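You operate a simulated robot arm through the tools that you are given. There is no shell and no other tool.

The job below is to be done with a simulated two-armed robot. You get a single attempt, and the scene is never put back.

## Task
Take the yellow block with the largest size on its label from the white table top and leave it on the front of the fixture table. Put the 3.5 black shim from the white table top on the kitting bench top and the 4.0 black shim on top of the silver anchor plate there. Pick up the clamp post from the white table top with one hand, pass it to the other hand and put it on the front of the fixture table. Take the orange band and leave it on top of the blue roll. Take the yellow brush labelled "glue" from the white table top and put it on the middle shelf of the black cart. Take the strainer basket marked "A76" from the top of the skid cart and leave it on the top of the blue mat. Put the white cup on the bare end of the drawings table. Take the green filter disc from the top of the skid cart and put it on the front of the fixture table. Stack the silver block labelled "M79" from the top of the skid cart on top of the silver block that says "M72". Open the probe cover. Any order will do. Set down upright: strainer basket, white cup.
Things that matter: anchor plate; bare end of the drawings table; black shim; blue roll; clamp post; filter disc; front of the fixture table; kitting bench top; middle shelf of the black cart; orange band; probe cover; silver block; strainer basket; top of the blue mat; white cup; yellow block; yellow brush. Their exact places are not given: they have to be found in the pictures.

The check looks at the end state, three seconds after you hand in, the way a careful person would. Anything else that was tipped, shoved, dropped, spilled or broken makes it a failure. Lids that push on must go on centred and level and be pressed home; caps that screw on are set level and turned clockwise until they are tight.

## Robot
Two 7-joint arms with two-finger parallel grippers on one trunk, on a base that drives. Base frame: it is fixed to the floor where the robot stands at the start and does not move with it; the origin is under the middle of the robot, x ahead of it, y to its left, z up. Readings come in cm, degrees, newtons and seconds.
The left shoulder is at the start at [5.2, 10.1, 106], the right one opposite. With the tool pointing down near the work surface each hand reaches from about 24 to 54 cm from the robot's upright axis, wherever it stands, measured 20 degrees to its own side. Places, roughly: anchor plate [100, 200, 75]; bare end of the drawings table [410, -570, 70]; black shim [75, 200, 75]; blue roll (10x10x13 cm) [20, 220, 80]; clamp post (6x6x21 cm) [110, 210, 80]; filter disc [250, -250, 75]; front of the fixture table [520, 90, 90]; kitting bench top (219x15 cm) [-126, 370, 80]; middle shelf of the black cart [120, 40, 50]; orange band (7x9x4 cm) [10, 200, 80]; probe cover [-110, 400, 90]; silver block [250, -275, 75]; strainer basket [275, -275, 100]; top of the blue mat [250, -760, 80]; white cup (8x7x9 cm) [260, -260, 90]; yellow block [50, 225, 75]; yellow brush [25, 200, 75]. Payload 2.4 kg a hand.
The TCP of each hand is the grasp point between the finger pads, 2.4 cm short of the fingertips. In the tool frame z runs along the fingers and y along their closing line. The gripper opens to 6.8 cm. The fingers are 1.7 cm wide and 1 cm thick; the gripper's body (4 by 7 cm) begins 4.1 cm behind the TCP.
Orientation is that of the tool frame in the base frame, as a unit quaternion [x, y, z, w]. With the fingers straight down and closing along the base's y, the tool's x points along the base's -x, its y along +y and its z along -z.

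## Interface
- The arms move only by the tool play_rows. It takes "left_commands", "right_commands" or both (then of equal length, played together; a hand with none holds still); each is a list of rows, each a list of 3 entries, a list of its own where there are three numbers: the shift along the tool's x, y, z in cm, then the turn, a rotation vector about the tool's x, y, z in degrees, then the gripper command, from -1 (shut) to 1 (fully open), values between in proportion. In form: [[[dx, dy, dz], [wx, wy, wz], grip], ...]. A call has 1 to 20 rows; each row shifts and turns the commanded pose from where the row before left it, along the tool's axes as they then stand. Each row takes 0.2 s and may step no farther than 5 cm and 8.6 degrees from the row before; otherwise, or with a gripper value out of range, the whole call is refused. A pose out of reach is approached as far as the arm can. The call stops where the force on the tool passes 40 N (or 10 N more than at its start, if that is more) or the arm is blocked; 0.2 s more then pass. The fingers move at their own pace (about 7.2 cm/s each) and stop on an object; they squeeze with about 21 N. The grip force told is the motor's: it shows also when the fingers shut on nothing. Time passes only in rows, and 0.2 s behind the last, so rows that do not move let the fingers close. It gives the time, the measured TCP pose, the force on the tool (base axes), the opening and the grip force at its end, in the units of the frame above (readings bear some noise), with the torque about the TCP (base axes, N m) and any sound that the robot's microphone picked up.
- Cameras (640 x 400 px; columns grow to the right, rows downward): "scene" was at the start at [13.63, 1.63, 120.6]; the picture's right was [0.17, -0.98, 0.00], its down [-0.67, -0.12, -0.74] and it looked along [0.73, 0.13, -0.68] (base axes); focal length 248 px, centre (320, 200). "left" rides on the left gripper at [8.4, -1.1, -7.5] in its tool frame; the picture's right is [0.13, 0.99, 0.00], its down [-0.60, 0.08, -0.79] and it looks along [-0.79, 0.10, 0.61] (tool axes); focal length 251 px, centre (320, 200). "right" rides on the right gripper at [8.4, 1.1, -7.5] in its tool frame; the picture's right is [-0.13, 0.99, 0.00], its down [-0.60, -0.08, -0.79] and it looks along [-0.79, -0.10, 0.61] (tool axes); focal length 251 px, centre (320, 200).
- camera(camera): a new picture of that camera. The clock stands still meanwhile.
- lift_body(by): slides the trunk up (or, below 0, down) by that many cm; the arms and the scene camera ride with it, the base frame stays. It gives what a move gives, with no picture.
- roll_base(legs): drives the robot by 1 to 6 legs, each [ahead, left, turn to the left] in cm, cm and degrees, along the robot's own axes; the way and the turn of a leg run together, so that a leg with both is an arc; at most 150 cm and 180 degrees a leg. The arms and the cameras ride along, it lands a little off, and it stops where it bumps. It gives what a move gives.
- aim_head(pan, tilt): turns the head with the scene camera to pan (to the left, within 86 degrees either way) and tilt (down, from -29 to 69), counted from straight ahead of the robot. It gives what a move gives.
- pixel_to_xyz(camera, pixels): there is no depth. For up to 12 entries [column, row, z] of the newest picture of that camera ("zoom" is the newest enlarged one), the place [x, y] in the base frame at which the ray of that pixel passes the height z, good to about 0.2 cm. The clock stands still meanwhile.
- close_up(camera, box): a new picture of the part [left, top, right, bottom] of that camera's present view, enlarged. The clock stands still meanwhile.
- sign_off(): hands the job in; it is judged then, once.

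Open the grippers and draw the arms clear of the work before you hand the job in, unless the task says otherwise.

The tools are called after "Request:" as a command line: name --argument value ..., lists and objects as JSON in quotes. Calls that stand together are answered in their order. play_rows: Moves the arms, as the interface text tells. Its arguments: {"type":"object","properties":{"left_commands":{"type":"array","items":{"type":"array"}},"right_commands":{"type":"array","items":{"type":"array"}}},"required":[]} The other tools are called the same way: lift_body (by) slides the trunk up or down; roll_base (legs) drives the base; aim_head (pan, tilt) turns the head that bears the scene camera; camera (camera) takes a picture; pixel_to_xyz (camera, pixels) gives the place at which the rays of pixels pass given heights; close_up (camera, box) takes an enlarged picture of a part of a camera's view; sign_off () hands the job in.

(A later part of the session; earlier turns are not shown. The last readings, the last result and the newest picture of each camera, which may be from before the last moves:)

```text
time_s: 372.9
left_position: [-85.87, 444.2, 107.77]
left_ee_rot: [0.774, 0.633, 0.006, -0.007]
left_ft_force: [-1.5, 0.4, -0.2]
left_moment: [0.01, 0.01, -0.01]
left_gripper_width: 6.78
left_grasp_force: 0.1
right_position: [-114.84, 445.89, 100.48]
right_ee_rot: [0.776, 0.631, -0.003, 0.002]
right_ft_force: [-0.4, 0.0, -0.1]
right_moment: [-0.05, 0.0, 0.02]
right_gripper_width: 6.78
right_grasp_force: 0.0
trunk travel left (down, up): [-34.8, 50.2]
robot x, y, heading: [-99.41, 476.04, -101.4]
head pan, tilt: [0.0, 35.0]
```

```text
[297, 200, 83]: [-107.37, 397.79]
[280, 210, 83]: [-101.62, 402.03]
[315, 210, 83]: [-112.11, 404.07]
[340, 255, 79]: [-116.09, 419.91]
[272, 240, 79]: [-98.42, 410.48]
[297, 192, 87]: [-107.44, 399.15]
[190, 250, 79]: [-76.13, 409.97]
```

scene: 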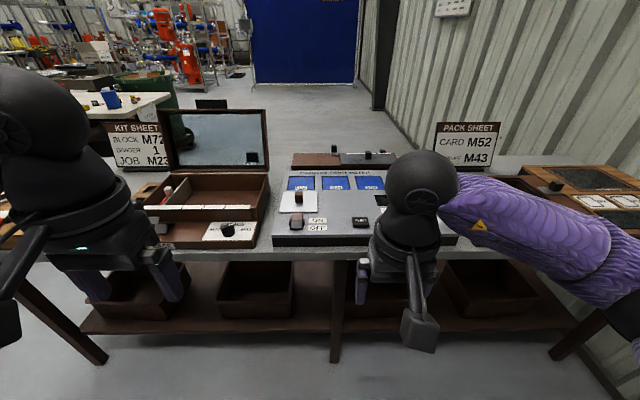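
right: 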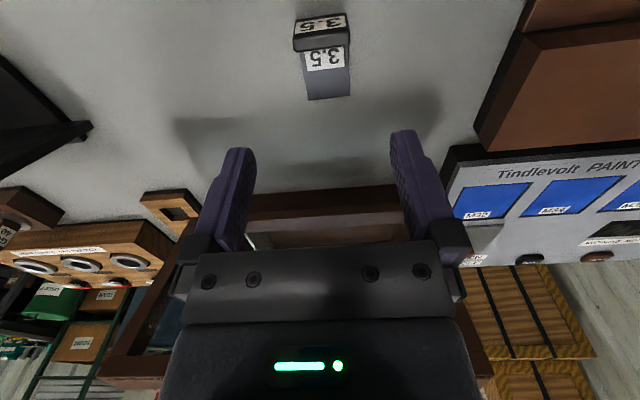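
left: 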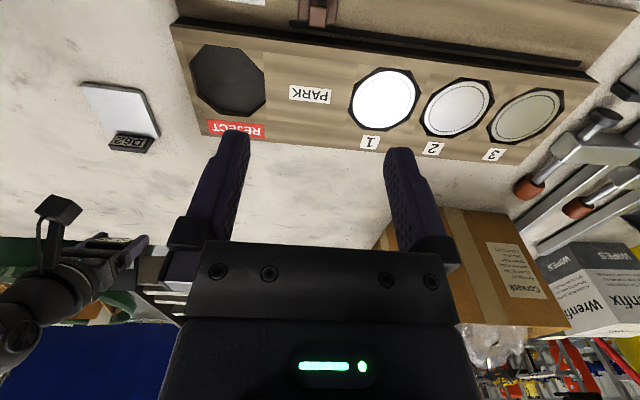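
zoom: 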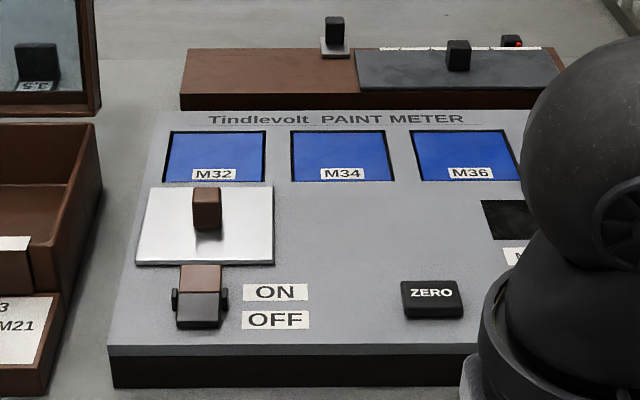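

I move the left hand up and back, then bring the base closer so the right hand hovers near the knob.

Request:
play_rows --left_commands '[[[3, 0, -3.5], [0, 0, 0], 1], [[3, 0, -3.5], [0, 0, 0], 1], [[3, 0, -3.5], [0, 0, 0], 1]]' --right_commands '[[[1.5, 0, -2], [0, 0, 0], 1], [[1.5, 0, -2], [0, 0, 0], 1], [[0, 0, 0], [0, 0, 0], 1]]'

Request:
roll_base --legs '[[38, 14, 0.4]]'

Request:
aim_head --pan -10 --tilt 55

Request:
camera --camera "scene"

Request:
camera --camera "right"

```text
time_s: 373.8
left_position: [-84.11, 452.96, 118.41]
left_ee_rot: [0.774, 0.633, 0.007, -0.008]
left_ft_force: [-0.5, 0.0, 0.0]
left_moment: [-0.03, 0.0, 0.01]
left_gripper_width: 6.78
left_grasp_force: 0.1
right_position: [-114.2, 448.92, 104.51]
right_ee_rot: [0.775, 0.631, -0.002, 0.002]
right_ft_force: [0.2, -0.7, 0.2]
right_moment: [-0.01, 0.02, -0.03]
right_gripper_width: 6.81
right_grasp_force: 0.0
trunk travel left (down, up): [-34.8, 50.2]
robot x, y, heading: [-99.27, 476.07, -101.6]
head pan, tilt: [0.0, 35.0]
```

```text
time_s: 376.3
left_position: [-77.72, 413.07, 118.47]
left_ee_rot: [0.773, 0.634, 0.007, -0.007]
left_ft_force: [-0.5, -0.1, 0.4]
left_moment: [0.01, 0.0, -0.01]
left_gripper_width: 6.78
left_grasp_force: 0.1
right_position: [-107.82, 408.91, 104.48]
right_ee_rot: [0.773, 0.634, -0.002, 0.002]
right_ft_force: [0.8, -0.8, 0.2]
right_moment: [0.02, 0.0, -0.05]
right_gripper_width: 6.77
right_grasp_force: 0.1
trunk travel left (down, up): [-34.8, 50.2]
robot x, y, heading: [-93.11, 436.19, -101.2]
head pan, tilt: [0.0, 35.0]
```

```text
time_s: 377.1
left_position: [-77.7, 413.09, 118.37]
left_ee_rot: [0.773, 0.634, 0.007, -0.007]
left_ft_force: [0.1, -0.1, 0.8]
left_moment: [0.05, 0.01, 0.04]
left_gripper_width: 6.79
left_grasp_force: 0.0
right_position: [-107.75, 408.77, 104.45]
right_ee_rot: [0.773, 0.634, -0.003, 0.002]
right_ft_force: [0.5, 0.3, -0.1]
right_moment: [-0.03, 0.01, 0.01]
right_gripper_width: 6.8
right_grasp_force: 0.0
trunk travel left (down, up): [-34.8, 50.2]
robot x, y, heading: [-92.72, 436.4, -101.2]
head pan, tilt: [-10.0, 55.0]
```

```text
taken
```

scene: 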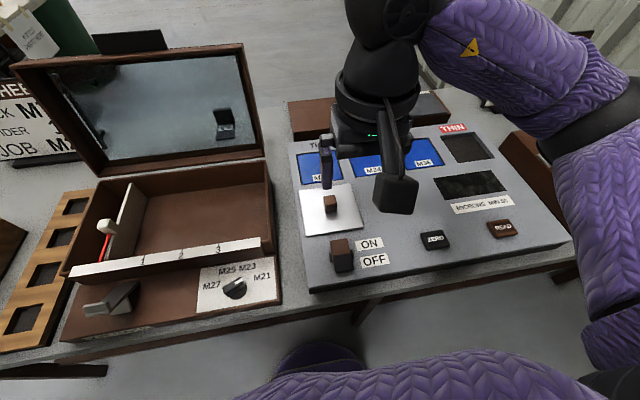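

```text
taken
```

right: 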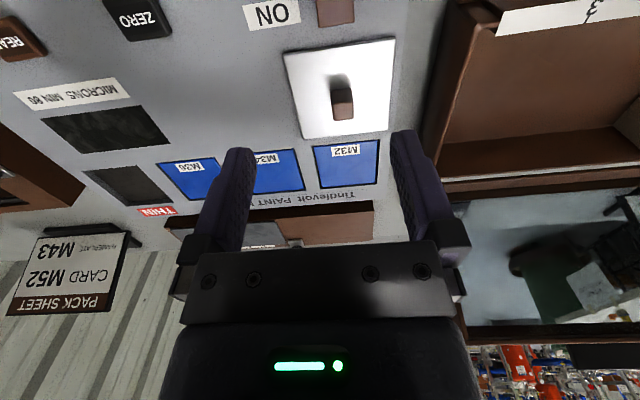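

The plate is about 10 cm square with a knob near its middle. I zoom in with both cameras and measure.

Request:
close_up --camera "right" --box '[240, 0, 440, 160]'

Request:
close_up --camera "scene" --box '[270, 130, 400, 290]'

Request:
pixel_to_xyz --camera "right" --pixels '[[283, 54, 83], [396, 38, 83], [389, 129, 83], [305, 138, 83], [342, 88, 83], [343, 103, 86], [343, 103, 83]]'

Request:
pixel_to_xyz --camera "scene" --pixels '[[299, 188, 83], [353, 182, 83], [362, 230, 83], [303, 237, 83], [329, 212, 83], [330, 203, 86], [350, 260, 83]]'

```text
2.50 times, centred on (340, 80) of right
```

zoom: 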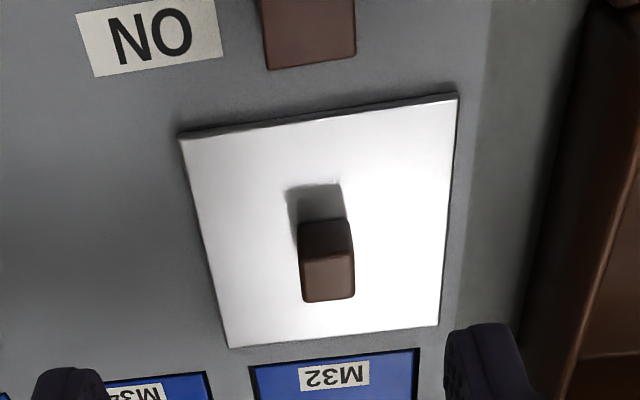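

```text
2.50 times, centred on (335, 210) of scene
```

zoom: 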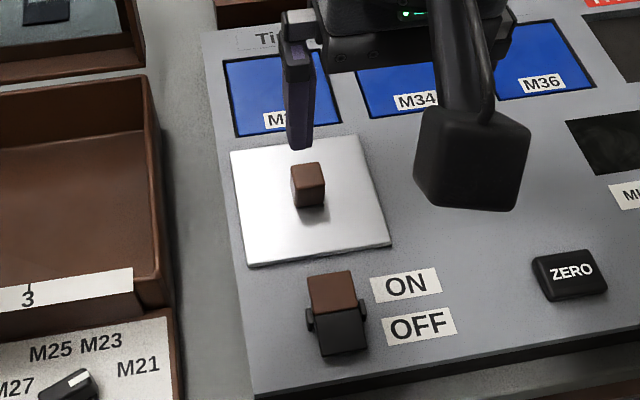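

```text
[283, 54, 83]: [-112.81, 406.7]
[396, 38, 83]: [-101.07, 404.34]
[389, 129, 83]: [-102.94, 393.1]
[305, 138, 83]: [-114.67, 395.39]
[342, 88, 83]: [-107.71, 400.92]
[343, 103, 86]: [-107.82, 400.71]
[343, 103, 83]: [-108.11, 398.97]
```

```text
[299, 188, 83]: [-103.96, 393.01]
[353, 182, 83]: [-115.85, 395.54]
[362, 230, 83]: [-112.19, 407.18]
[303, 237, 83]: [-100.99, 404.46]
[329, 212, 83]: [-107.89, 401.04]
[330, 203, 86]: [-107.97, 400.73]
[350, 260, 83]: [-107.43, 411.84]
```

The lid is about 12×11.5 cm, centred at (−108,400,83), knob in its middle. I bring the right hand over the knob and descend to z≈91.

Request:
play_rows --right_commands '[[[-3.93, 0.75, 0], [0, 0, 0], 1], [[-3.93, 0.75, 0], [0, 0, 0], 1], [[0, 0, 4.5], [0, 0, 0], 1], [[0, 0, 4.5], [0, 0, 0], 1], [[0, 0, 4.2], [0, 0, 0], 1], [[0, 0, 0], [0, 0, 0], 1]]'

Request:
camera --camera "right"

Request:
close_up --camera "scene" --box '[270, 120, 430, 290]'

```text
time_s: 378.5
left_position: [-77.57, 412.98, 118.37]
left_ee_rot: [0.773, 0.634, 0.007, -0.007]
left_ft_force: [-0.8, 1.4, 0.2]
left_moment: [-0.05, -0.01, 0.01]
left_gripper_width: 6.82
left_grasp_force: 0.1
right_position: [-108.06, 400.67, 91.13]
right_ee_rot: [0.773, 0.634, -0.002, 0.003]
right_ft_force: [-0.3, 0.0, -0.3]
right_moment: [-0.01, 0.0, 0.0]
right_gripper_width: 6.81
right_grasp_force: 0.1
trunk travel left (down, up): [-34.8, 50.2]
robot x, y, heading: [-93.12, 435.87, -101.0]
head pan, tilt: [-10.0, 55.0]
```

```text
taken
```

right: 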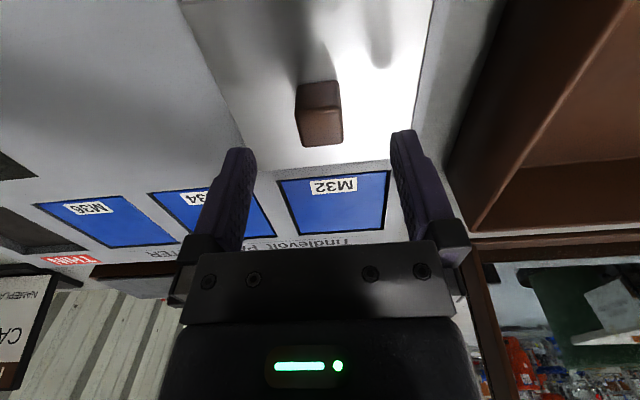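

```text
2.35 times, centred on (350, 205) of scene
```

zoom: 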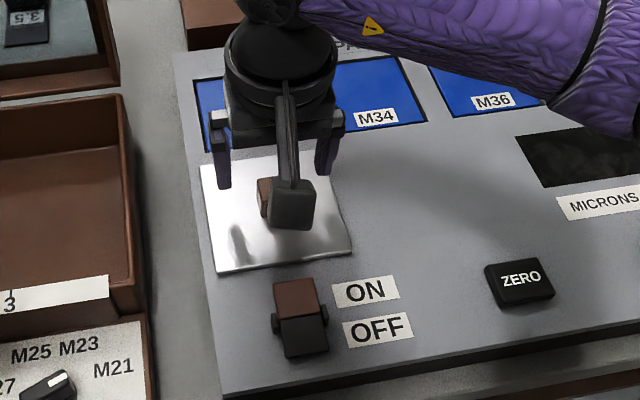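

The knob lies on column 320, right between the fingers. I descend to z≈86.2 and close gently on it.

Request:
play_rows --right_commands '[[[0, 0, 2], [0, 0, 0], 1], [[0, 0, 1.5], [0, 0, 0], 1], [[0, 0, 0.8], [0, 0, 0], 1], [[0, 0, 0.5], [0, 0, 0], 1], [[0, 0, 0], [0, 0, 0], 1]]'

Request:
camera --camera "right"

```text
time_s: 379.3
left_position: [-77.73, 413.3, 118.45]
left_ee_rot: [0.774, 0.633, 0.005, -0.005]
left_ft_force: [-0.1, 1.0, 0.5]
left_moment: [-0.03, -0.01, 0.01]
left_gripper_width: 6.79
left_grasp_force: 0.1
right_position: [-107.83, 400.66, 87.64]
right_ee_rot: [0.774, 0.633, -0.007, 0.007]
right_ft_force: [0.5, 9.5, 24.3]
right_moment: [0.59, 0.84, -0.36]
right_gripper_width: 6.78
right_grasp_force: 0.1
trunk travel left (down, up): [-34.8, 50.2]
robot x, y, heading: [-92.88, 436.3, -101.0]
head pan, tilt: [-10.0, 55.0]
stopped in row 4 (right hand): the force on the tool passed its limit at 51 N (the readings are from after the stop); the commanded pose is now the measured one
```

```text
taken
```

right: 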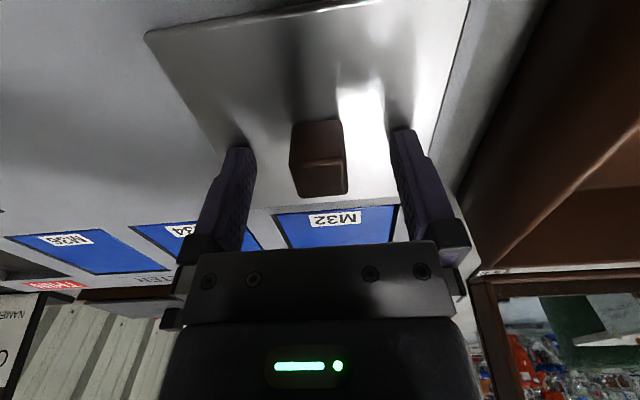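

The fingertips touched the lid at z≈85, so its top is a bit higher than assumed. I rise 0.4 cm and close on the knob.

Request:
play_rows --right_commands '[[[0, 0, -0.4], [0, 0, 0], 1], [[0, 0, 0], [0, 0, 0], 1], [[0, 0, 0], [0, 0, 0], -1], [[0, 0, 0], [0, 0, 0], -1], [[0, 0, 0], [0, 0, 0], -1], [[0, 0, 0], [0, 0, 0], -1], [[0, 0, 0], [0, 0, 0], -1]]'

Request:
camera --camera "right"

```text
time_s: 380.9
left_position: [-77.78, 413.1, 118.41]
left_ee_rot: [0.773, 0.635, 0.007, -0.008]
left_ft_force: [0.1, -0.5, -0.5]
left_moment: [0.0, 0.04, -0.01]
left_gripper_width: 6.76
left_grasp_force: 0.0
right_position: [-108.05, 400.37, 87.84]
right_ee_rot: [0.773, 0.634, -0.005, 0.005]
right_ft_force: [0.1, -0.9, -5.0]
right_moment: [-0.58, 0.45, 0.62]
right_gripper_width: 2.37
right_grasp_force: 39.9
trunk travel left (down, up): [-34.8, 50.2]
robot x, y, heading: [-92.75, 436.1, -101.2]
head pan, tilt: [-10.0, 55.0]
```

```text
taken
```

right: 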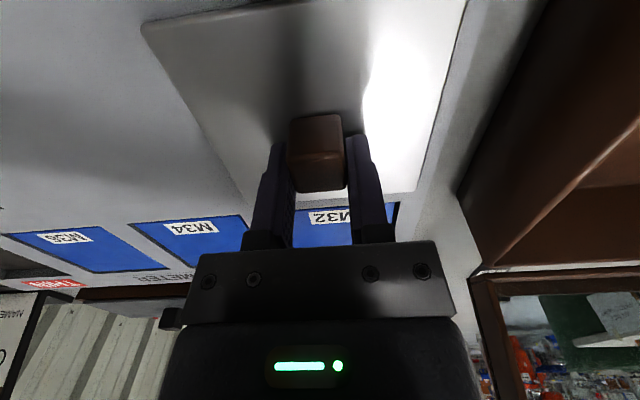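

The knob is gripped (2.4 cm). I try a small 0.6 cm lift and watch the force and the lid.

Request:
play_rows --right_commands '[[[0, 0, -0.3], [0, 0, 0], -1], [[0, 0, -0.3], [0, 0, 0], -1], [[0, 0, 0], [0, 0, 0], -1]]'

Request:
camera --camera "right"

Request:
close_up --camera "scene" --box '[270, 120, 430, 290]'

```text
time_s: 381.7
left_position: [-77.71, 412.92, 118.41]
left_ee_rot: [0.773, 0.634, 0.007, -0.007]
left_ft_force: [0.0, -0.2, 0.7]
left_moment: [0.0, -0.01, 0.0]
left_gripper_width: 6.81
left_grasp_force: 0.0
right_position: [-108.07, 400.59, 88.21]
right_ee_rot: [0.774, 0.634, -0.005, 0.005]
right_ft_force: [-0.7, 3.4, -25.1]
right_moment: [0.19, 0.24, 0.58]
right_gripper_width: 2.4
right_grasp_force: 39.5
trunk travel left (down, up): [-34.8, 50.2]
robot x, y, heading: [-93.24, 436.53, -101.4]
head pan, tilt: [-10.0, 55.0]
```

```text
taken
```

right: 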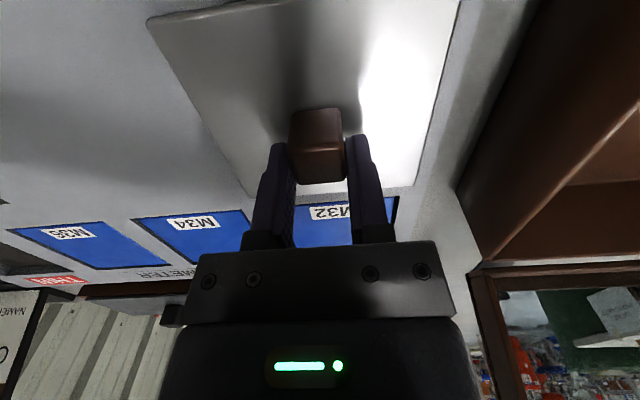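

```text
2.35 times, centred on (350, 205) of scene
```

zoom: 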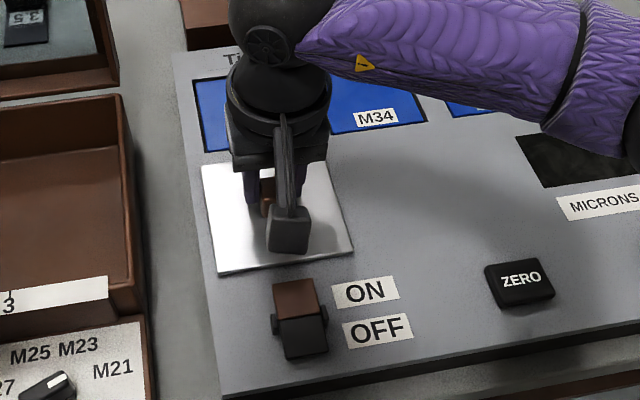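

Lifting meets 25 N and the lid doesn't rise, so it is a slider. The free board area lies to the right (−x); I relieve the lift and try a small slide that way.

Request:
play_rows --right_commands '[[[0, 0, 0.35], [0, 0, 0], -1], [[0, -0.3, 0], [0, 0, 0], -1], [[0, -0.3, 0], [0, 0, 0], -1], [[0, -0.4, 0], [0, 0, 0], -1], [[0, 0, 0], [0, 0, 0], -1]]'

Request:
camera --camera "right"

Request:
close_up --camera "scene" --box '[270, 120, 430, 290]'

```text
time_s: 382.9
left_position: [-77.74, 413.1, 118.53]
left_ee_rot: [0.773, 0.634, 0.006, -0.007]
left_ft_force: [-0.2, -0.8, -0.1]
left_moment: [0.0, 0.02, -0.01]
left_gripper_width: 6.78
left_grasp_force: 0.0
right_position: [-108.97, 400.67, 88.14]
right_ee_rot: [0.774, 0.633, -0.006, 0.006]
right_ft_force: [-0.8, -6.8, 24.4]
right_moment: [-0.12, 0.27, 0.58]
right_gripper_width: 2.42
right_grasp_force: 39.7
trunk travel left (down, up): [-34.8, 50.2]
robot x, y, heading: [-93.19, 436.38, -101.1]
head pan, tilt: [-10.0, 55.0]
```

```text
taken
```

right: 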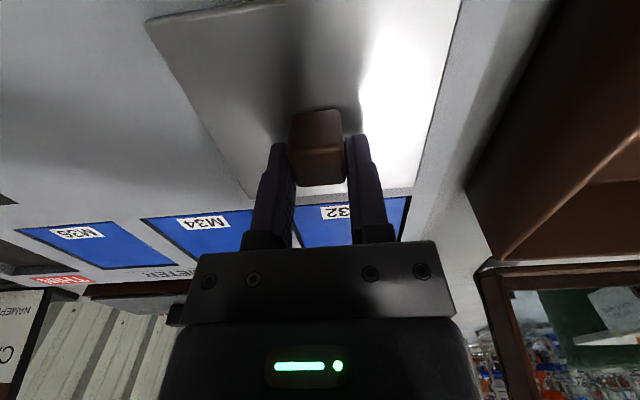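

```text
2.35 times, centred on (350, 205) of scene
```

zoom: 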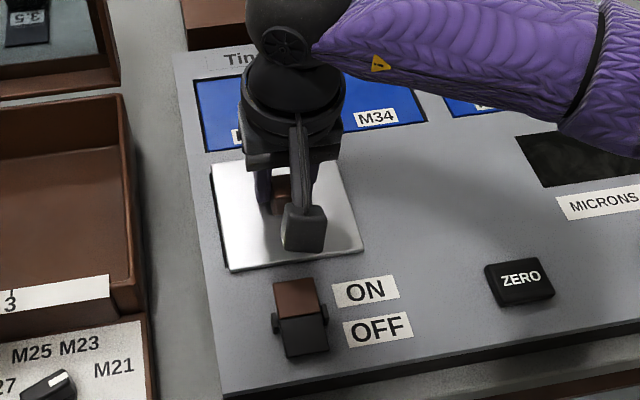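

The lid slides freely to the right (it moved 0.9 cm). I ease the vertical load and slide it on 10 cm.

Request:
play_rows --right_commands '[[[0, 0, -0.2], [0, 0, 0], -1], [[0, -0.6, 0], [0, 0, 0], -1], [[0, -1, 0], [0, 0, 0], -1], [[0, -1, 0], [0, 0, 0], -1], [[0, -1, 0], [0, 0, 0], -1], [[0, -1, 0], [0, 0, 0], -1], [[0, 0, 0], [0, 0, 0], -1]]'

Request:
close_up --camera "scene" --box '[270, 120, 430, 290]'

```text
time_s: 384.5
left_position: [-77.72, 412.76, 118.34]
left_ee_rot: [0.773, 0.634, 0.006, -0.007]
left_ft_force: [-0.8, 0.5, -0.6]
left_moment: [-0.01, -0.01, 0.03]
left_gripper_width: 6.8
left_grasp_force: 0.0
right_position: [-113.44, 401.56, 88.18]
right_ee_rot: [0.774, 0.633, -0.004, 0.004]
right_ft_force: [-0.1, -8.8, -11.2]
right_moment: [-1.01, 0.34, 0.67]
right_gripper_width: 2.38
right_grasp_force: 39.9
trunk travel left (down, up): [-34.8, 50.2]
robot x, y, heading: [-92.64, 436.07, -101.1]
head pan, tilt: [-10.0, 55.0]
```

```text
2.35 times, centred on (350, 205) of scene
```

zoom: 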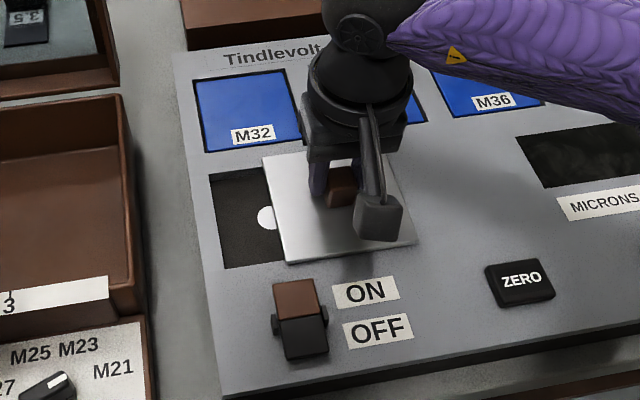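

The lid uncovers a black recess with a white probe. I keep sliding until it reaches its stop.

Request:
play_rows --right_commands '[[[0, -0.8, 0], [0, 0, 0], -1], [[0, -0.8, 0], [0, 0, 0], -1], [[0, -0.8, 0], [0, 0, 0], -1], [[0, -0.8, 0], [0, 0, 0], -1], [[0, -0.8, 0], [0, 0, 0], -1], [[0, 0, 0], [0, 0, 0], -1]]'

Request:
close_up --camera "scene" --box '[270, 120, 430, 290]'

```text
time_s: 385.9
left_position: [-77.76, 412.74, 118.32]
left_ee_rot: [0.773, 0.634, 0.008, -0.007]
left_ft_force: [0.1, 0.3, 0.3]
left_moment: [0.01, 0.0, 0.01]
left_gripper_width: 6.81
left_grasp_force: 0.0
right_position: [-117.48, 402.26, 88.15]
right_ee_rot: [0.774, 0.633, -0.005, 0.004]
right_ft_force: [-0.9, -9.1, -18.3]
right_moment: [0.47, 0.17, 0.56]
right_gripper_width: 2.39
right_grasp_force: 39.3
trunk travel left (down, up): [-34.8, 50.2]
robot x, y, heading: [-92.59, 436.3, -101.0]
head pan, tilt: [-10.0, 55.0]
```

```text
2.35 times, centred on (350, 205) of scene
```

zoom: 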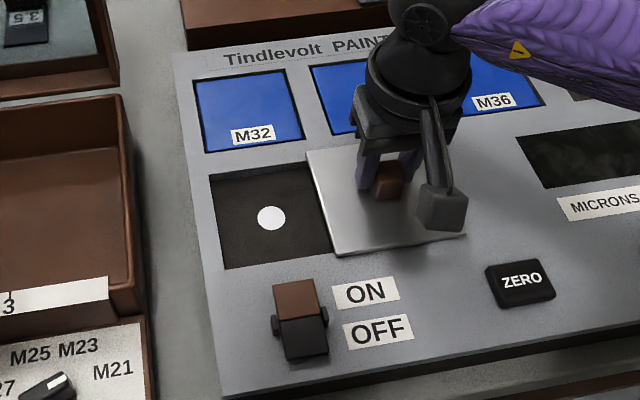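

Nearly the whole recess is uncovered. I slide a little more to find the end stop.

Request:
play_rows --right_commands '[[[0, -0.6, 0.15], [0, 0, 0], -1], [[0, -0.6, 0], [0, 0, 0], -1], [[0, -0.6, 0], [0, 0, 0], -1], [[0, -0.6, 0], [0, 0, 0], -1], [[0, 0, 0], [0, 0, 0], -1]]'

Request:
close_up --camera "scene" --box '[270, 120, 430, 290]'

```text
time_s: 387.1
left_position: [-77.5, 412.88, 118.33]
left_ee_rot: [0.773, 0.634, 0.006, -0.008]
left_ft_force: [0.5, 0.3, 0.5]
left_moment: [0.01, 0.01, 0.0]
left_gripper_width: 6.8
left_grasp_force: 0.0
right_position: [-119.45, 402.74, 88.06]
right_ee_rot: [0.773, 0.635, -0.006, 0.007]
right_ft_force: [11.1, -13.0, 8.3]
right_moment: [-0.55, 0.08, 0.44]
right_gripper_width: 2.38
right_grasp_force: 39.8
trunk travel left (down, up): [-34.8, 50.2]
robot x, y, heading: [-92.97, 436.42, -101.0]
head pan, tilt: [-10.0, 55.0]
```

```text
2.35 times, centred on (350, 205) of scene
```

zoom: 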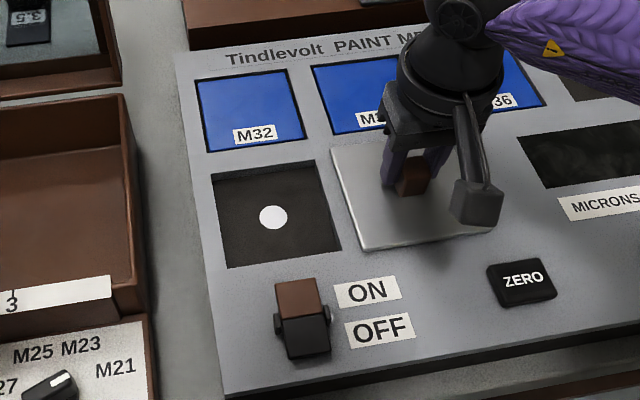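

The recess is fully open and the stop is reached. I open the gripper and rise clear of the knob.

Request:
play_rows --right_commands '[[[0, 0.1, 0], [0, 0, 0], -1], [[0, 0, 0], [0, 0, 0], 0.3], [[0, 0, 0], [0, 0, 0], 0.3], [[0, 0, 0], [0, 0, 0], 0.3], [[0, 0, -1.5], [0, 0, 0], 0.3], [[0, 0, -3], [0, 0, 0], 0.3], [[0, 0, -4], [0, 0, 0], 0.3], [[0, 0, -4], [0, 0, 0], 1], [[2, 0, -4], [0, 0, 0], 1]]'

Request:
camera --camera "scene"

```text
time_s: 389.1
left_position: [-77.69, 412.99, 118.53]
left_ee_rot: [0.773, 0.634, 0.007, -0.007]
left_ft_force: [-0.2, -0.5, -1.0]
left_moment: [0.0, 0.01, -0.01]
left_gripper_width: 6.84
left_grasp_force: 0.0
right_position: [-119.16, 404.94, 104.59]
right_ee_rot: [0.774, 0.633, -0.006, 0.006]
right_ft_force: [-1.0, 0.0, -1.0]
right_moment: [0.02, 0.01, -0.02]
right_gripper_width: 6.83
right_grasp_force: 0.0
trunk travel left (down, up): [-34.8, 50.2]
robot x, y, heading: [-92.76, 436.28, -101.2]
head pan, tilt: [-10.0, 55.0]
```

```text
taken
```

scene: 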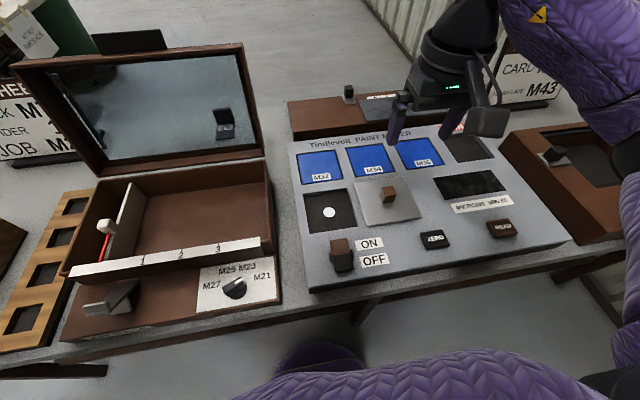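

The probe cover is open. I back off and return through the corridor toward the white table's left end.

Request:
roll_base --legs '[[-38, 0, 0], [-12, 70, 0], [-11, 68, 0], [78, 15, 0], [78, 15, 0]]'

Request:
aim_head --pan 0 --tilt 30

Request:
camera --camera "scene"

```text
time_s: 406.1
left_position: [70.28, 288.43, 118.41]
left_ee_rot: [0.77, 0.638, 0.008, -0.007]
left_ft_force: [-0.5, 0.2, -0.5]
left_moment: [0.06, -0.01, 0.0]
left_gripper_width: 6.82
left_grasp_force: 0.1
right_position: [28.97, 279.88, 104.45]
right_ee_rot: [0.771, 0.637, -0.004, 0.005]
right_ft_force: [0.4, 0.0, -0.7]
right_moment: [-0.01, 0.0, 0.01]
right_gripper_width: 6.8
right_grasp_force: 0.0
trunk travel left (down, up): [-34.8, 50.2]
robot x, y, heading: [54.98, 311.76, -100.7]
head pan, tilt: [-10.0, 55.0]
```

```text
time_s: 407.0
left_position: [70.25, 288.36, 118.44]
left_ee_rot: [0.77, 0.638, 0.007, -0.007]
left_ft_force: [0.3, -0.5, 0.9]
left_moment: [-0.03, 0.0, 0.02]
left_gripper_width: 6.8
left_grasp_force: 0.0
right_position: [29.08, 280.06, 104.4]
right_ee_rot: [0.771, 0.636, -0.004, 0.006]
right_ft_force: [0.0, -0.2, 0.0]
right_moment: [0.02, -0.02, 0.0]
right_gripper_width: 6.81
right_grasp_force: 0.2
trunk travel left (down, up): [-34.8, 50.2]
robot x, y, heading: [55.2, 311.33, -100.2]
head pan, tilt: [0.0, 30.0]
```

```text
taken
```

scene: 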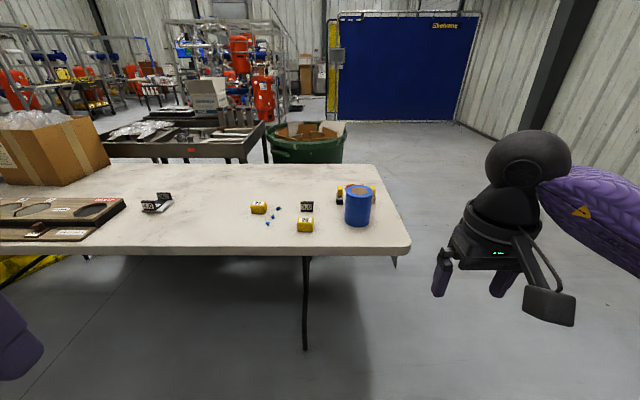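

I drive round the table's far-left corner to face its left end from x≈−55.

Request:
roll_base --legs '[[38, -100, 0], [0, 0, 90], [9, -80, 0]]'

Request:
aim_head --pan 0 --tilt 40

Request:
camera --camera "scene"

```text
time_s: 420.2
left_position: [-33.56, 228.26, 118.52]
left_ee_rot: [0.097, 0.995, 0.0, -0.01]
left_ft_force: [-0.7, -0.6, -0.1]
left_moment: [-0.01, 0.0, -0.01]
left_gripper_width: 6.78
left_grasp_force: 0.1
right_position: [-25.28, 186.84, 104.42]
right_ee_rot: [0.097, 0.995, 0.0, 0.007]
right_ft_force: [0.4, -0.1, -0.7]
right_moment: [0.01, 0.01, 0.04]
right_gripper_width: 6.83
right_grasp_force: 0.1
trunk travel left (down, up): [-34.8, 50.2]
robot x, y, heading: [-56.89, 212.97, -10.9]
head pan, tilt: [0.0, 30.0]
```

```text
time_s: 421.0
left_position: [-33.54, 228.26, 118.45]
left_ee_rot: [0.097, 0.995, 0.0, -0.009]
left_ft_force: [0.3, 0.0, 0.2]
left_moment: [0.0, 0.03, -0.01]
left_gripper_width: 6.79
left_grasp_force: 0.0
right_position: [-25.43, 186.85, 104.6]
right_ee_rot: [0.097, 0.995, 0.001, 0.007]
right_ft_force: [0.4, -0.1, 0.0]
right_moment: [-0.01, -0.03, -0.01]
right_gripper_width: 6.8
right_grasp_force: 0.0
trunk travel left (down, up): [-34.8, 50.2]
robot x, y, heading: [-56.41, 212.85, -10.8]
head pan, tilt: [0.0, 40.0]
```

```text
taken
```

scene: 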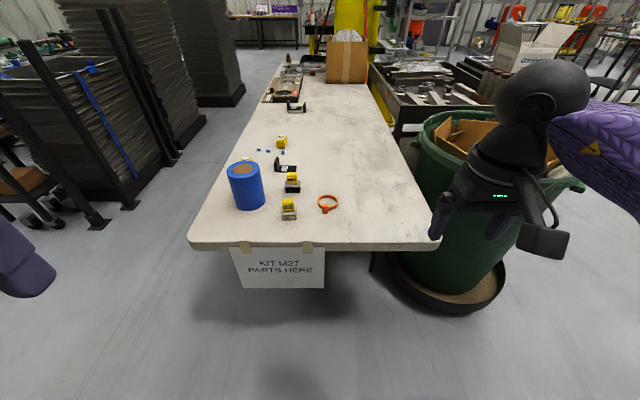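

Band at (328,205), glue brush at (289,210), roll at (245,185). I drive 36 cm closer to the table end.

Request:
roll_base --legs '[[36, 3, 0]]'

Request:
aim_head --pan 0 --tilt 58

Request:
camera --camera "scene"

Request:
close_up --camera "scene" --box '[230, 120, 430, 250]'

```text
time_s: 423.3
left_position: [2.84, 224.31, 118.43]
left_ee_rot: [0.098, 0.995, 0.0, -0.01]
left_ft_force: [-0.3, -0.7, -0.5]
left_moment: [-0.01, 0.0, -0.02]
left_gripper_width: 6.79
left_grasp_force: 0.1
right_position: [11.02, 182.68, 104.49]
right_ee_rot: [0.098, 0.995, 0.0, 0.007]
right_ft_force: [-0.1, 0.3, -0.9]
right_moment: [0.02, 0.01, 0.01]
right_gripper_width: 6.8
right_grasp_force: 0.0
trunk travel left (down, up): [-34.8, 50.2]
robot x, y, heading: [-20.42, 209.17, -11.1]
head pan, tilt: [0.0, 40.0]
```

```text
time_s: 424.1
left_position: [2.9, 224.17, 118.46]
left_ee_rot: [0.098, 0.995, 0.0, -0.009]
left_ft_force: [0.0, 0.3, 1.3]
left_moment: [0.0, 0.02, -0.01]
left_gripper_width: 6.82
left_grasp_force: 0.1
right_position: [10.98, 182.88, 104.51]
right_ee_rot: [0.097, 0.995, 0.0, 0.007]
right_ft_force: [0.2, 0.0, 0.9]
right_moment: [0.0, -0.05, -0.01]
right_gripper_width: 6.83
right_grasp_force: 0.1
trunk travel left (down, up): [-34.8, 50.2]
robot x, y, heading: [-20.12, 209.18, -10.9]
head pan, tilt: [0.0, 58.0]
```

```text
taken
```

scene: 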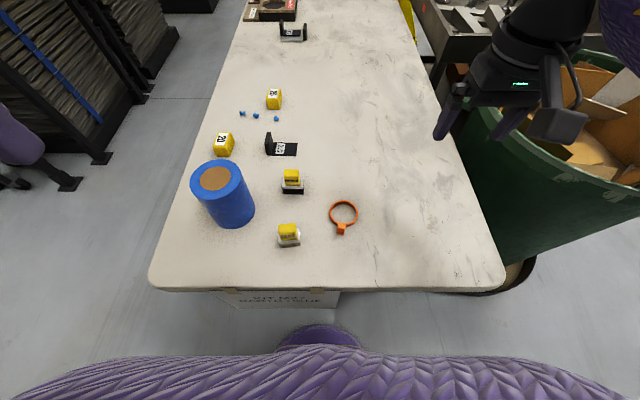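

```text
3.08 times, centred on (330, 185) of scene
```

zoom: 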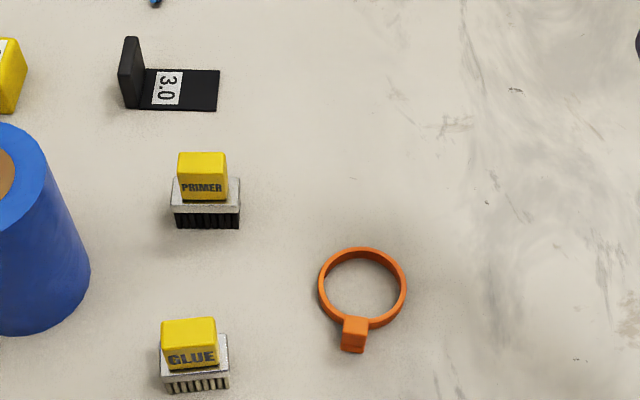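

The band's ring is at zoom (362,287) with its latch block at (355,335). I measure band, roll and brushes.

Request:
pixel_to_xyz --camera "zoom" --pixels '[[362, 287, 74.5], [355, 327, 75.5], [342, 318, 76], [368, 318, 76], [354, 353, 73.5], [341, 346, 73.5], [318, 285, 74], [406, 290, 74], [365, 248, 74], [190, 338, 78.5], [195, 388, 73.5], [203, 175, 78.5]]'

Request:
pixel_to_xyz --camera "scene" --pixels '[[216, 179, 86.5], [190, 183, 86.5], [243, 180, 86.5], [214, 160, 86.5], [218, 200, 86.5], [232, 227, 73.5], [207, 212, 73.5], [255, 208, 73.5]]'

Request:
close_up --camera "scene" --box '[310, 190, 370, 250]'

```text
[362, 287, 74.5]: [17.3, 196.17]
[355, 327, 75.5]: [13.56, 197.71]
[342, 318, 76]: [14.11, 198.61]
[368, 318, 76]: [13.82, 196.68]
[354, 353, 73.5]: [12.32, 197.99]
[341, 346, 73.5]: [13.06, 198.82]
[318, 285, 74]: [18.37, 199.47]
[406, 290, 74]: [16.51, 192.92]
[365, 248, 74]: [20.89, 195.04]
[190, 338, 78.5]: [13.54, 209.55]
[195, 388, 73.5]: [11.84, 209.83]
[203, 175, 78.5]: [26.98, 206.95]
```

```text
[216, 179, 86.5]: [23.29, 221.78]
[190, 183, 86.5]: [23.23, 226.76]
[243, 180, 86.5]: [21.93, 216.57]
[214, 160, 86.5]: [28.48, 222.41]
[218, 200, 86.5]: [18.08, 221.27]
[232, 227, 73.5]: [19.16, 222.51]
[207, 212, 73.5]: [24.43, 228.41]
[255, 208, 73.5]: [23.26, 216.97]
```

```text
6.67 times, centred on (340, 220) of scene
```

zoom: 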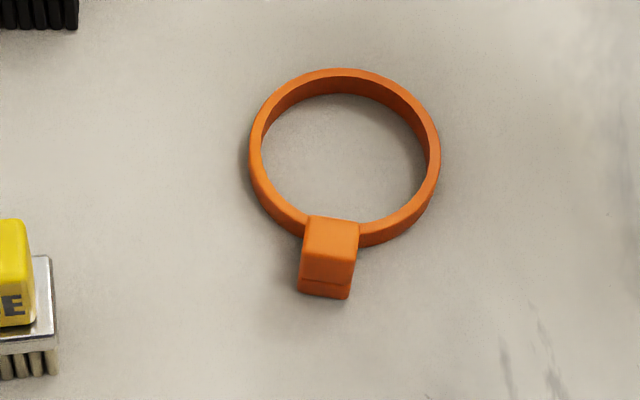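

Latch block centre is (13.4,197.7), ring axis about −21°, roll top centre (23.1,221.8). I move the right hand aside and bring the left hand above the latch block.

Request:
play_rows --left_commands '[[[0, 0, 0], [0, 0, 0], 1], [[0, 0, 0], [0, 0, 0], 1], [[-2.55, -4, 0], [0, 0, 0], 1], [[-2.55, -4, 0], [0, 0, 0], 1], [[-2.55, -4, 0], [0, 0, 0], 1], [[-2.55, -4, 0], [0, 0, 0], 1], [[-2.55, -4, 0], [0, 0, 0], 1], [[-2.55, -4, 0], [0, 0, 0], 1], [[0, 0, 2], [0, 0, 5], 1], [[0, 0, 4], [0, 0, 5], 1], [[0, 0, 4.5], [0, 0, 0], 1], [[0, 0, 4.5], [0, 0, 0], 1], [[0, 0, 4.5], [0, 0, 0], 1], [[0, 0, 4.5], [0, 0, 0], 1], [[0, 0, 4.5], [0, 0, 0], 1], [[0, 0, 4], [0, 0, 0], 1], [[0, 0, 0], [0, 0, 0], 1]]' --right_commands '[[[2, -4, -1], [0, 0, 0], 1], [[2, -4, -1], [0, 0, 0], 1], [[2, -4, 0], [0, 0, 0], 1], [[0, 0, 0], [0, 0, 0], 1], [[0, 0, 0], [0, 0, 0], 1], [[0, 0, 0], [0, 0, 0], 1], [[0, 0, 0], [0, 0, 0], 1], [[0, 0, 0], [0, 0, 0], 1], [[0, 0, 0], [0, 0, 0], 1], [[0, 0, 0], [0, 0, 0], 1], [[0, 0, 0], [0, 0, 0], 1], [[0, 0, 0], [0, 0, 0], 1], [[0, 0, 0], [0, 0, 0], 1], [[0, 0, 0], [0, 0, 0], 1], [[0, 0, 0], [0, 0, 0], 1], [[0, 0, 0], [0, 0, 0], 1], [[0, 0, 0], [0, 0, 0], 1]]'

Request:
camera --camera "left"

Request:
camera --camera "scene"

```text
time_s: 427.7
left_position: [12.73, 197.64, 85.69]
left_ee_rot: [0.184, 0.983, 0.0, -0.009]
left_ft_force: [-0.7, -0.4, -0.5]
left_moment: [0.0, 0.07, 0.0]
left_gripper_width: 6.77
left_grasp_force: 0.1
right_position: [2.85, 172.38, 106.37]
right_ee_rot: [0.097, 0.995, 0.001, 0.007]
right_ft_force: [0.1, -0.1, -0.5]
right_moment: [-0.01, 0.01, 0.04]
right_gripper_width: 6.79
right_grasp_force: 0.1
trunk travel left (down, up): [-34.8, 50.2]
robot x, y, heading: [-19.9, 208.92, -10.7]
head pan, tilt: [0.0, 58.0]
```

```text
taken
```

left: 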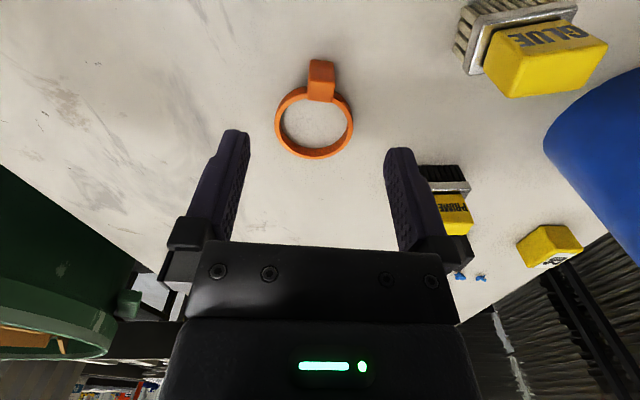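

```text
taken
```

scene: 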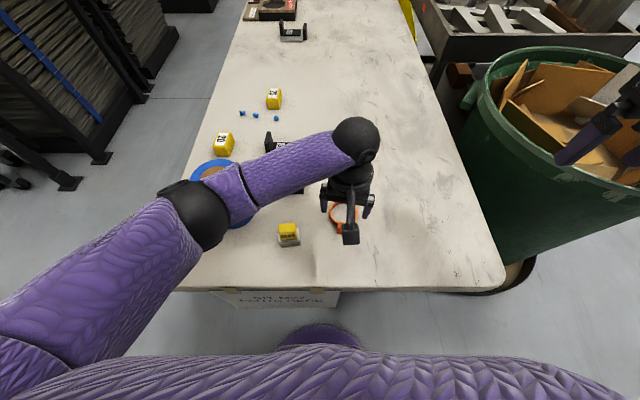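

The left elbow hangs right above the blue roll, so I stop. I raise the left hand and will use the right hand for the band instead.

Request:
play_rows --left_commands '[[[0, 0, -4], [0, 0, 0], 1], [[0, 0, -4.5], [0, 0, 0], 1], [[0, 0, -4.5], [0, 0, 0], 1], [[0, 0, -4.5], [0, 0, 0], 1], [[0, 0, -4.5], [0, 0, 0], 1], [[0, 0, -4.5], [0, 0, -5], 1], [[0, 0, -2], [0, 0, -5], 1], [[3, 3.5, 0], [0, 0, 0], 1], [[3, 3.5, 0], [0, 0, 0], 1], [[3, 3.5, 0], [0, 0, 0], 1], [[3, 3.5, 0], [0, 0, 0], 1]]'

Request:
camera --camera "scene"

```text
time_s: 430.1
left_position: [4.01, 213.94, 114.32]
left_ee_rot: [0.096, 0.995, 0.0, -0.01]
left_ft_force: [-0.1, 0.1, 0.1]
left_moment: [0.0, 0.01, -0.01]
left_gripper_width: 6.79
left_grasp_force: 0.1
right_position: [2.7, 172.32, 106.33]
right_ee_rot: [0.098, 0.995, -0.001, 0.007]
right_ft_force: [-0.6, -0.3, -0.2]
right_moment: [0.01, 0.01, 0.03]
right_gripper_width: 6.8
right_grasp_force: 0.0
trunk travel left (down, up): [-34.8, 50.2]
robot x, y, heading: [-20.68, 209.31, -10.9]
head pan, tilt: [0.0, 58.0]
```

```text
taken
```

scene: 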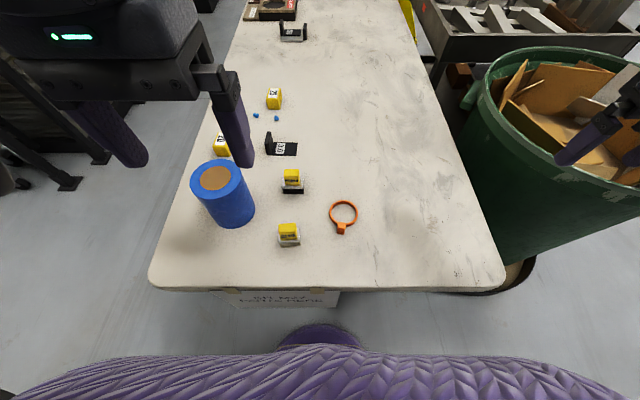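

The roll is untouched. I move the left hand away and bring the right hand over the latch block with a 10° yaw.

Request:
play_rows --left_commands '[[[2, 4, -1], [0, 0, 0], 1], [[2, 4, -1], [0, 0, 0], 1], [[2, 4, -1], [0, 0, 0], 1], [[0, 0, 0], [0, 0, 0], 1], [[0, 0, 0], [0, 0, 0], 1], [[0, 0, 0], [0, 0, 0], 1], [[0, 0, 0], [0, 0, 0], 1], [[0, 0, 0], [0, 0, 0], 1], [[0, 0, 0], [0, 0, 0], 1], [[0, 0, 0], [0, 0, 0], 1], [[0, 0, 0], [0, 0, 0], 1], [[0, 0, 0], [0, 0, 0], 1], [[0, 0, 0], [0, 0, 0], 1], [[0, 0, 0], [0, 0, 0], 1]]' --right_commands '[[[0, 0, 0], [0, 0, 0], 1], [[0, 0, 0], [0, 0, 0], 1], [[-0.95, 4.5, 0], [0, 0, 0], 1], [[-0.95, 4.5, 0], [0, 0, 0], 1], [[-0.95, 4.5, 0], [0, 0, 0], 1], [[-0.95, 4.5, 0], [0, 0, 0], 1], [[-0.95, 4.5, 0], [0, 0, 0], 1], [[-0.95, 4.5, 0], [0, 0, 0], 1], [[0, 0, 4], [0, 0, 5], 1], [[0, 0, 4], [0, 0, 5], 1], [[0, 0, 4.5], [0, 0, 0], 1], [[0, 0, 4.5], [0, 0, 0], 1], [[0, 0, 4], [0, 0, 0], 1], [[0, 0, 0], [0, 0, 0], 1]]'

Request:
camera --camera "right"

Request:
camera --camera "scene"

```text
time_s: 433.1
left_position: [0.6, 226.78, 117.56]
left_ee_rot: [0.098, 0.995, 0.0, -0.01]
left_ft_force: [-0.6, 0.3, 0.5]
left_moment: [0.02, 0.0, -0.02]
left_gripper_width: 6.79
left_grasp_force: 0.1
right_position: [13.87, 197.7, 85.56]
right_ee_rot: [0.184, 0.983, 0.0, 0.007]
right_ft_force: [-0.1, -0.8, 0.2]
right_moment: [-0.01, -0.01, -0.01]
right_gripper_width: 6.81
right_grasp_force: 0.0
trunk travel left (down, up): [-34.8, 50.2]
robot x, y, heading: [-20.5, 209.18, -11.0]
head pan, tilt: [0.0, 58.0]
```

```text
taken
```

right: 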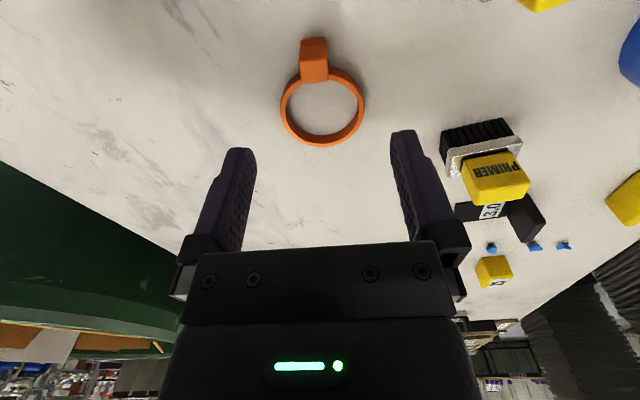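

```text
taken
```

scene: 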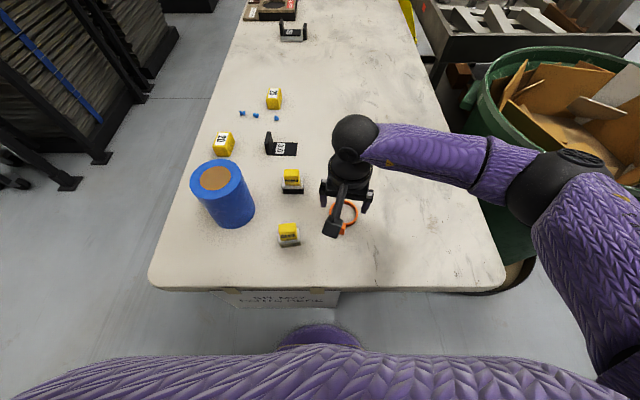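

The block is about 0.8 cm nearer the robot and 0.35 cm right of the hand's axis. I correct and descend to z≈76.4.

Request:
play_rows --right_commands '[[[0.9, -0.35, 0], [0, 0, 0], 1], [[0, 0, 3.5], [0, 0, 0], 1], [[0, 0, 3], [0, 0, 0], 1], [[0, 0, 0], [0, 0, 0], 1]]'

Request:
camera --camera "right"

```text
time_s: 434.1
left_position: [0.54, 226.84, 117.56]
left_ee_rot: [0.097, 0.995, 0.0, -0.009]
left_ft_force: [-1.1, 0.4, -0.6]
left_moment: [0.03, 0.0, -0.01]
left_gripper_width: 6.83
left_grasp_force: 0.1
right_position: [13.06, 197.69, 78.99]
right_ee_rot: [0.184, 0.983, 0.001, 0.008]
right_ft_force: [-0.4, 0.4, 0.1]
right_moment: [0.05, 0.0, 0.01]
right_gripper_width: 6.82
right_grasp_force: 0.0
trunk travel left (down, up): [-34.8, 50.2]
robot x, y, heading: [-20.05, 209.21, -11.2]
head pan, tilt: [0.0, 58.0]
```

```text
taken
```

right: 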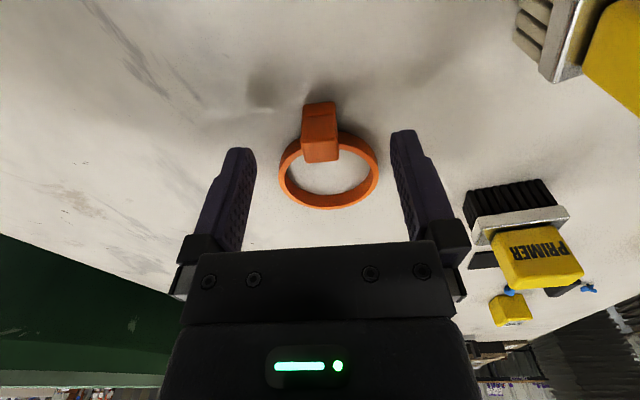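

The block is now exactly between the fingers (column 320). I descend 2.5 cm and close.

Request:
play_rows --right_commands '[[[0, 0, 1.3], [0, 0, 0], 1], [[0, 0, 0.8], [0, 0, 0], 1], [[0, 0, 0.4], [0, 0, 0], 1], [[0, 0, 0], [0, 0, 0], 1], [[0, 0, 0], [0, 0, 0], -1], [[0, 0, 0], [0, 0, 0], -1], [[0, 0, 0], [0, 0, 0], -1], [[0, 0, 0], [0, 0, 0], -1], [[0, 0, 0], [0, 0, 0], -1]]'

Request:
camera --camera "right"

```text
time_s: 436.1
left_position: [0.56, 226.73, 117.56]
left_ee_rot: [0.098, 0.995, 0.0, -0.01]
left_ft_force: [0.6, 0.5, 0.0]
left_moment: [0.0, -0.06, 0.0]
left_gripper_width: 6.8
left_grasp_force: 0.0
right_position: [13.05, 197.56, 76.5]
right_ee_rot: [0.184, 0.983, 0.001, 0.006]
right_ft_force: [0.0, 0.4, -0.5]
right_moment: [-0.01, -0.02, -0.03]
right_gripper_width: 1.68
right_grasp_force: 21.8
trunk travel left (down, up): [-34.8, 50.2]
robot x, y, heading: [-20.24, 208.91, -11.0]
head pan, tilt: [0.0, 58.0]
```

```text
taken
```

right: 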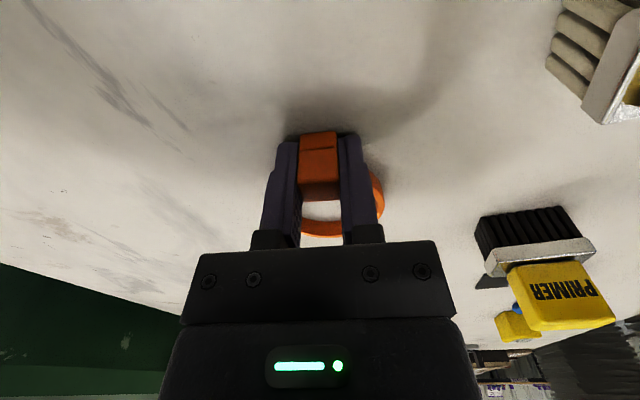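

The latch is gripped. I lift it 17 cm and shift the base 10 cm left for an easy reach to the roll.

Request:
play_rows --right_commands '[[[0, 0, -1.5], [0, 0, 0], -1], [[0, 0, -3.5], [0, 0, 0], -1], [[0, 0, -4], [0, 0, 0], -1], [[0, 0, -4], [0, 0, 0], -1], [[0, 0, -4], [0, 0, 0], -1], [[0, 0, 0], [0, 0, 0], -1]]'

Request:
roll_base --legs '[[0, 10, 0]]'

Request:
camera --camera "scene"

Request:
camera --camera "right"

```text
time_s: 437.5
left_position: [0.52, 226.67, 117.52]
left_ee_rot: [0.098, 0.995, 0.0, -0.01]
left_ft_force: [-0.3, -0.4, 0.8]
left_moment: [0.0, 0.01, 0.01]
left_gripper_width: 6.79
left_grasp_force: 0.0
right_position: [12.68, 197.62, 93.42]
right_ee_rot: [0.184, 0.983, 0.0, 0.007]
right_ft_force: [-0.9, -1.5, -0.3]
right_moment: [0.01, 0.02, -0.02]
right_gripper_width: 1.74
right_grasp_force: 21.0
trunk travel left (down, up): [-34.8, 50.2]
robot x, y, heading: [-20.26, 209.05, -11.0]
head pan, tilt: [0.0, 58.0]
```

```text
time_s: 438.7
left_position: [2.44, 236.61, 117.46]
left_ee_rot: [0.098, 0.995, 0.0, -0.01]
left_ft_force: [-0.1, 0.2, 0.0]
left_moment: [-0.05, 0.02, 0.01]
left_gripper_width: 6.79
left_grasp_force: 0.0
right_position: [14.7, 207.49, 93.37]
right_ee_rot: [0.185, 0.983, 0.001, 0.006]
right_ft_force: [0.4, -0.2, -0.4]
right_moment: [0.03, 0.02, -0.03]
right_gripper_width: 1.74
right_grasp_force: 21.4
trunk travel left (down, up): [-34.8, 50.2]
robot x, y, heading: [-18.34, 218.83, -11.0]
head pan, tilt: [0.0, 58.0]
```

```text
taken
```

scene: 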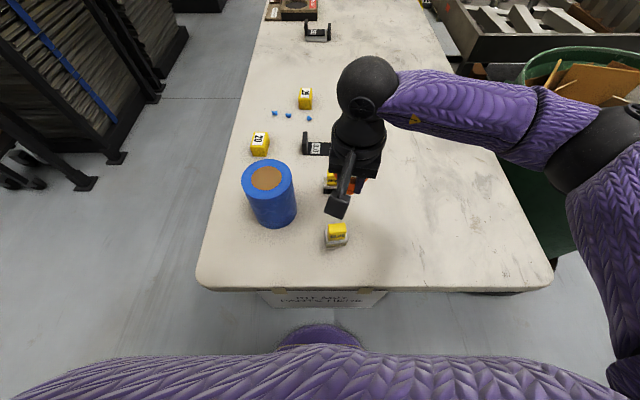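

```text
taken
```

right: 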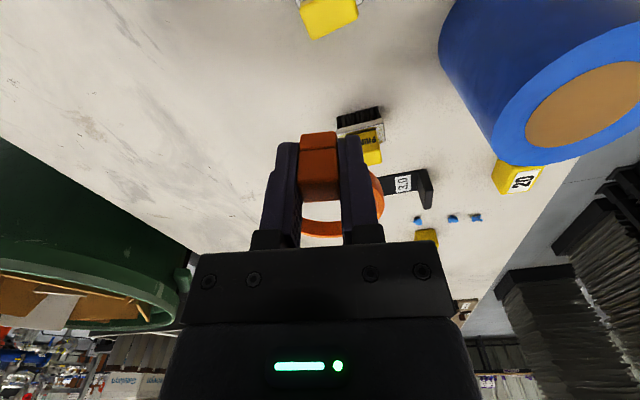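

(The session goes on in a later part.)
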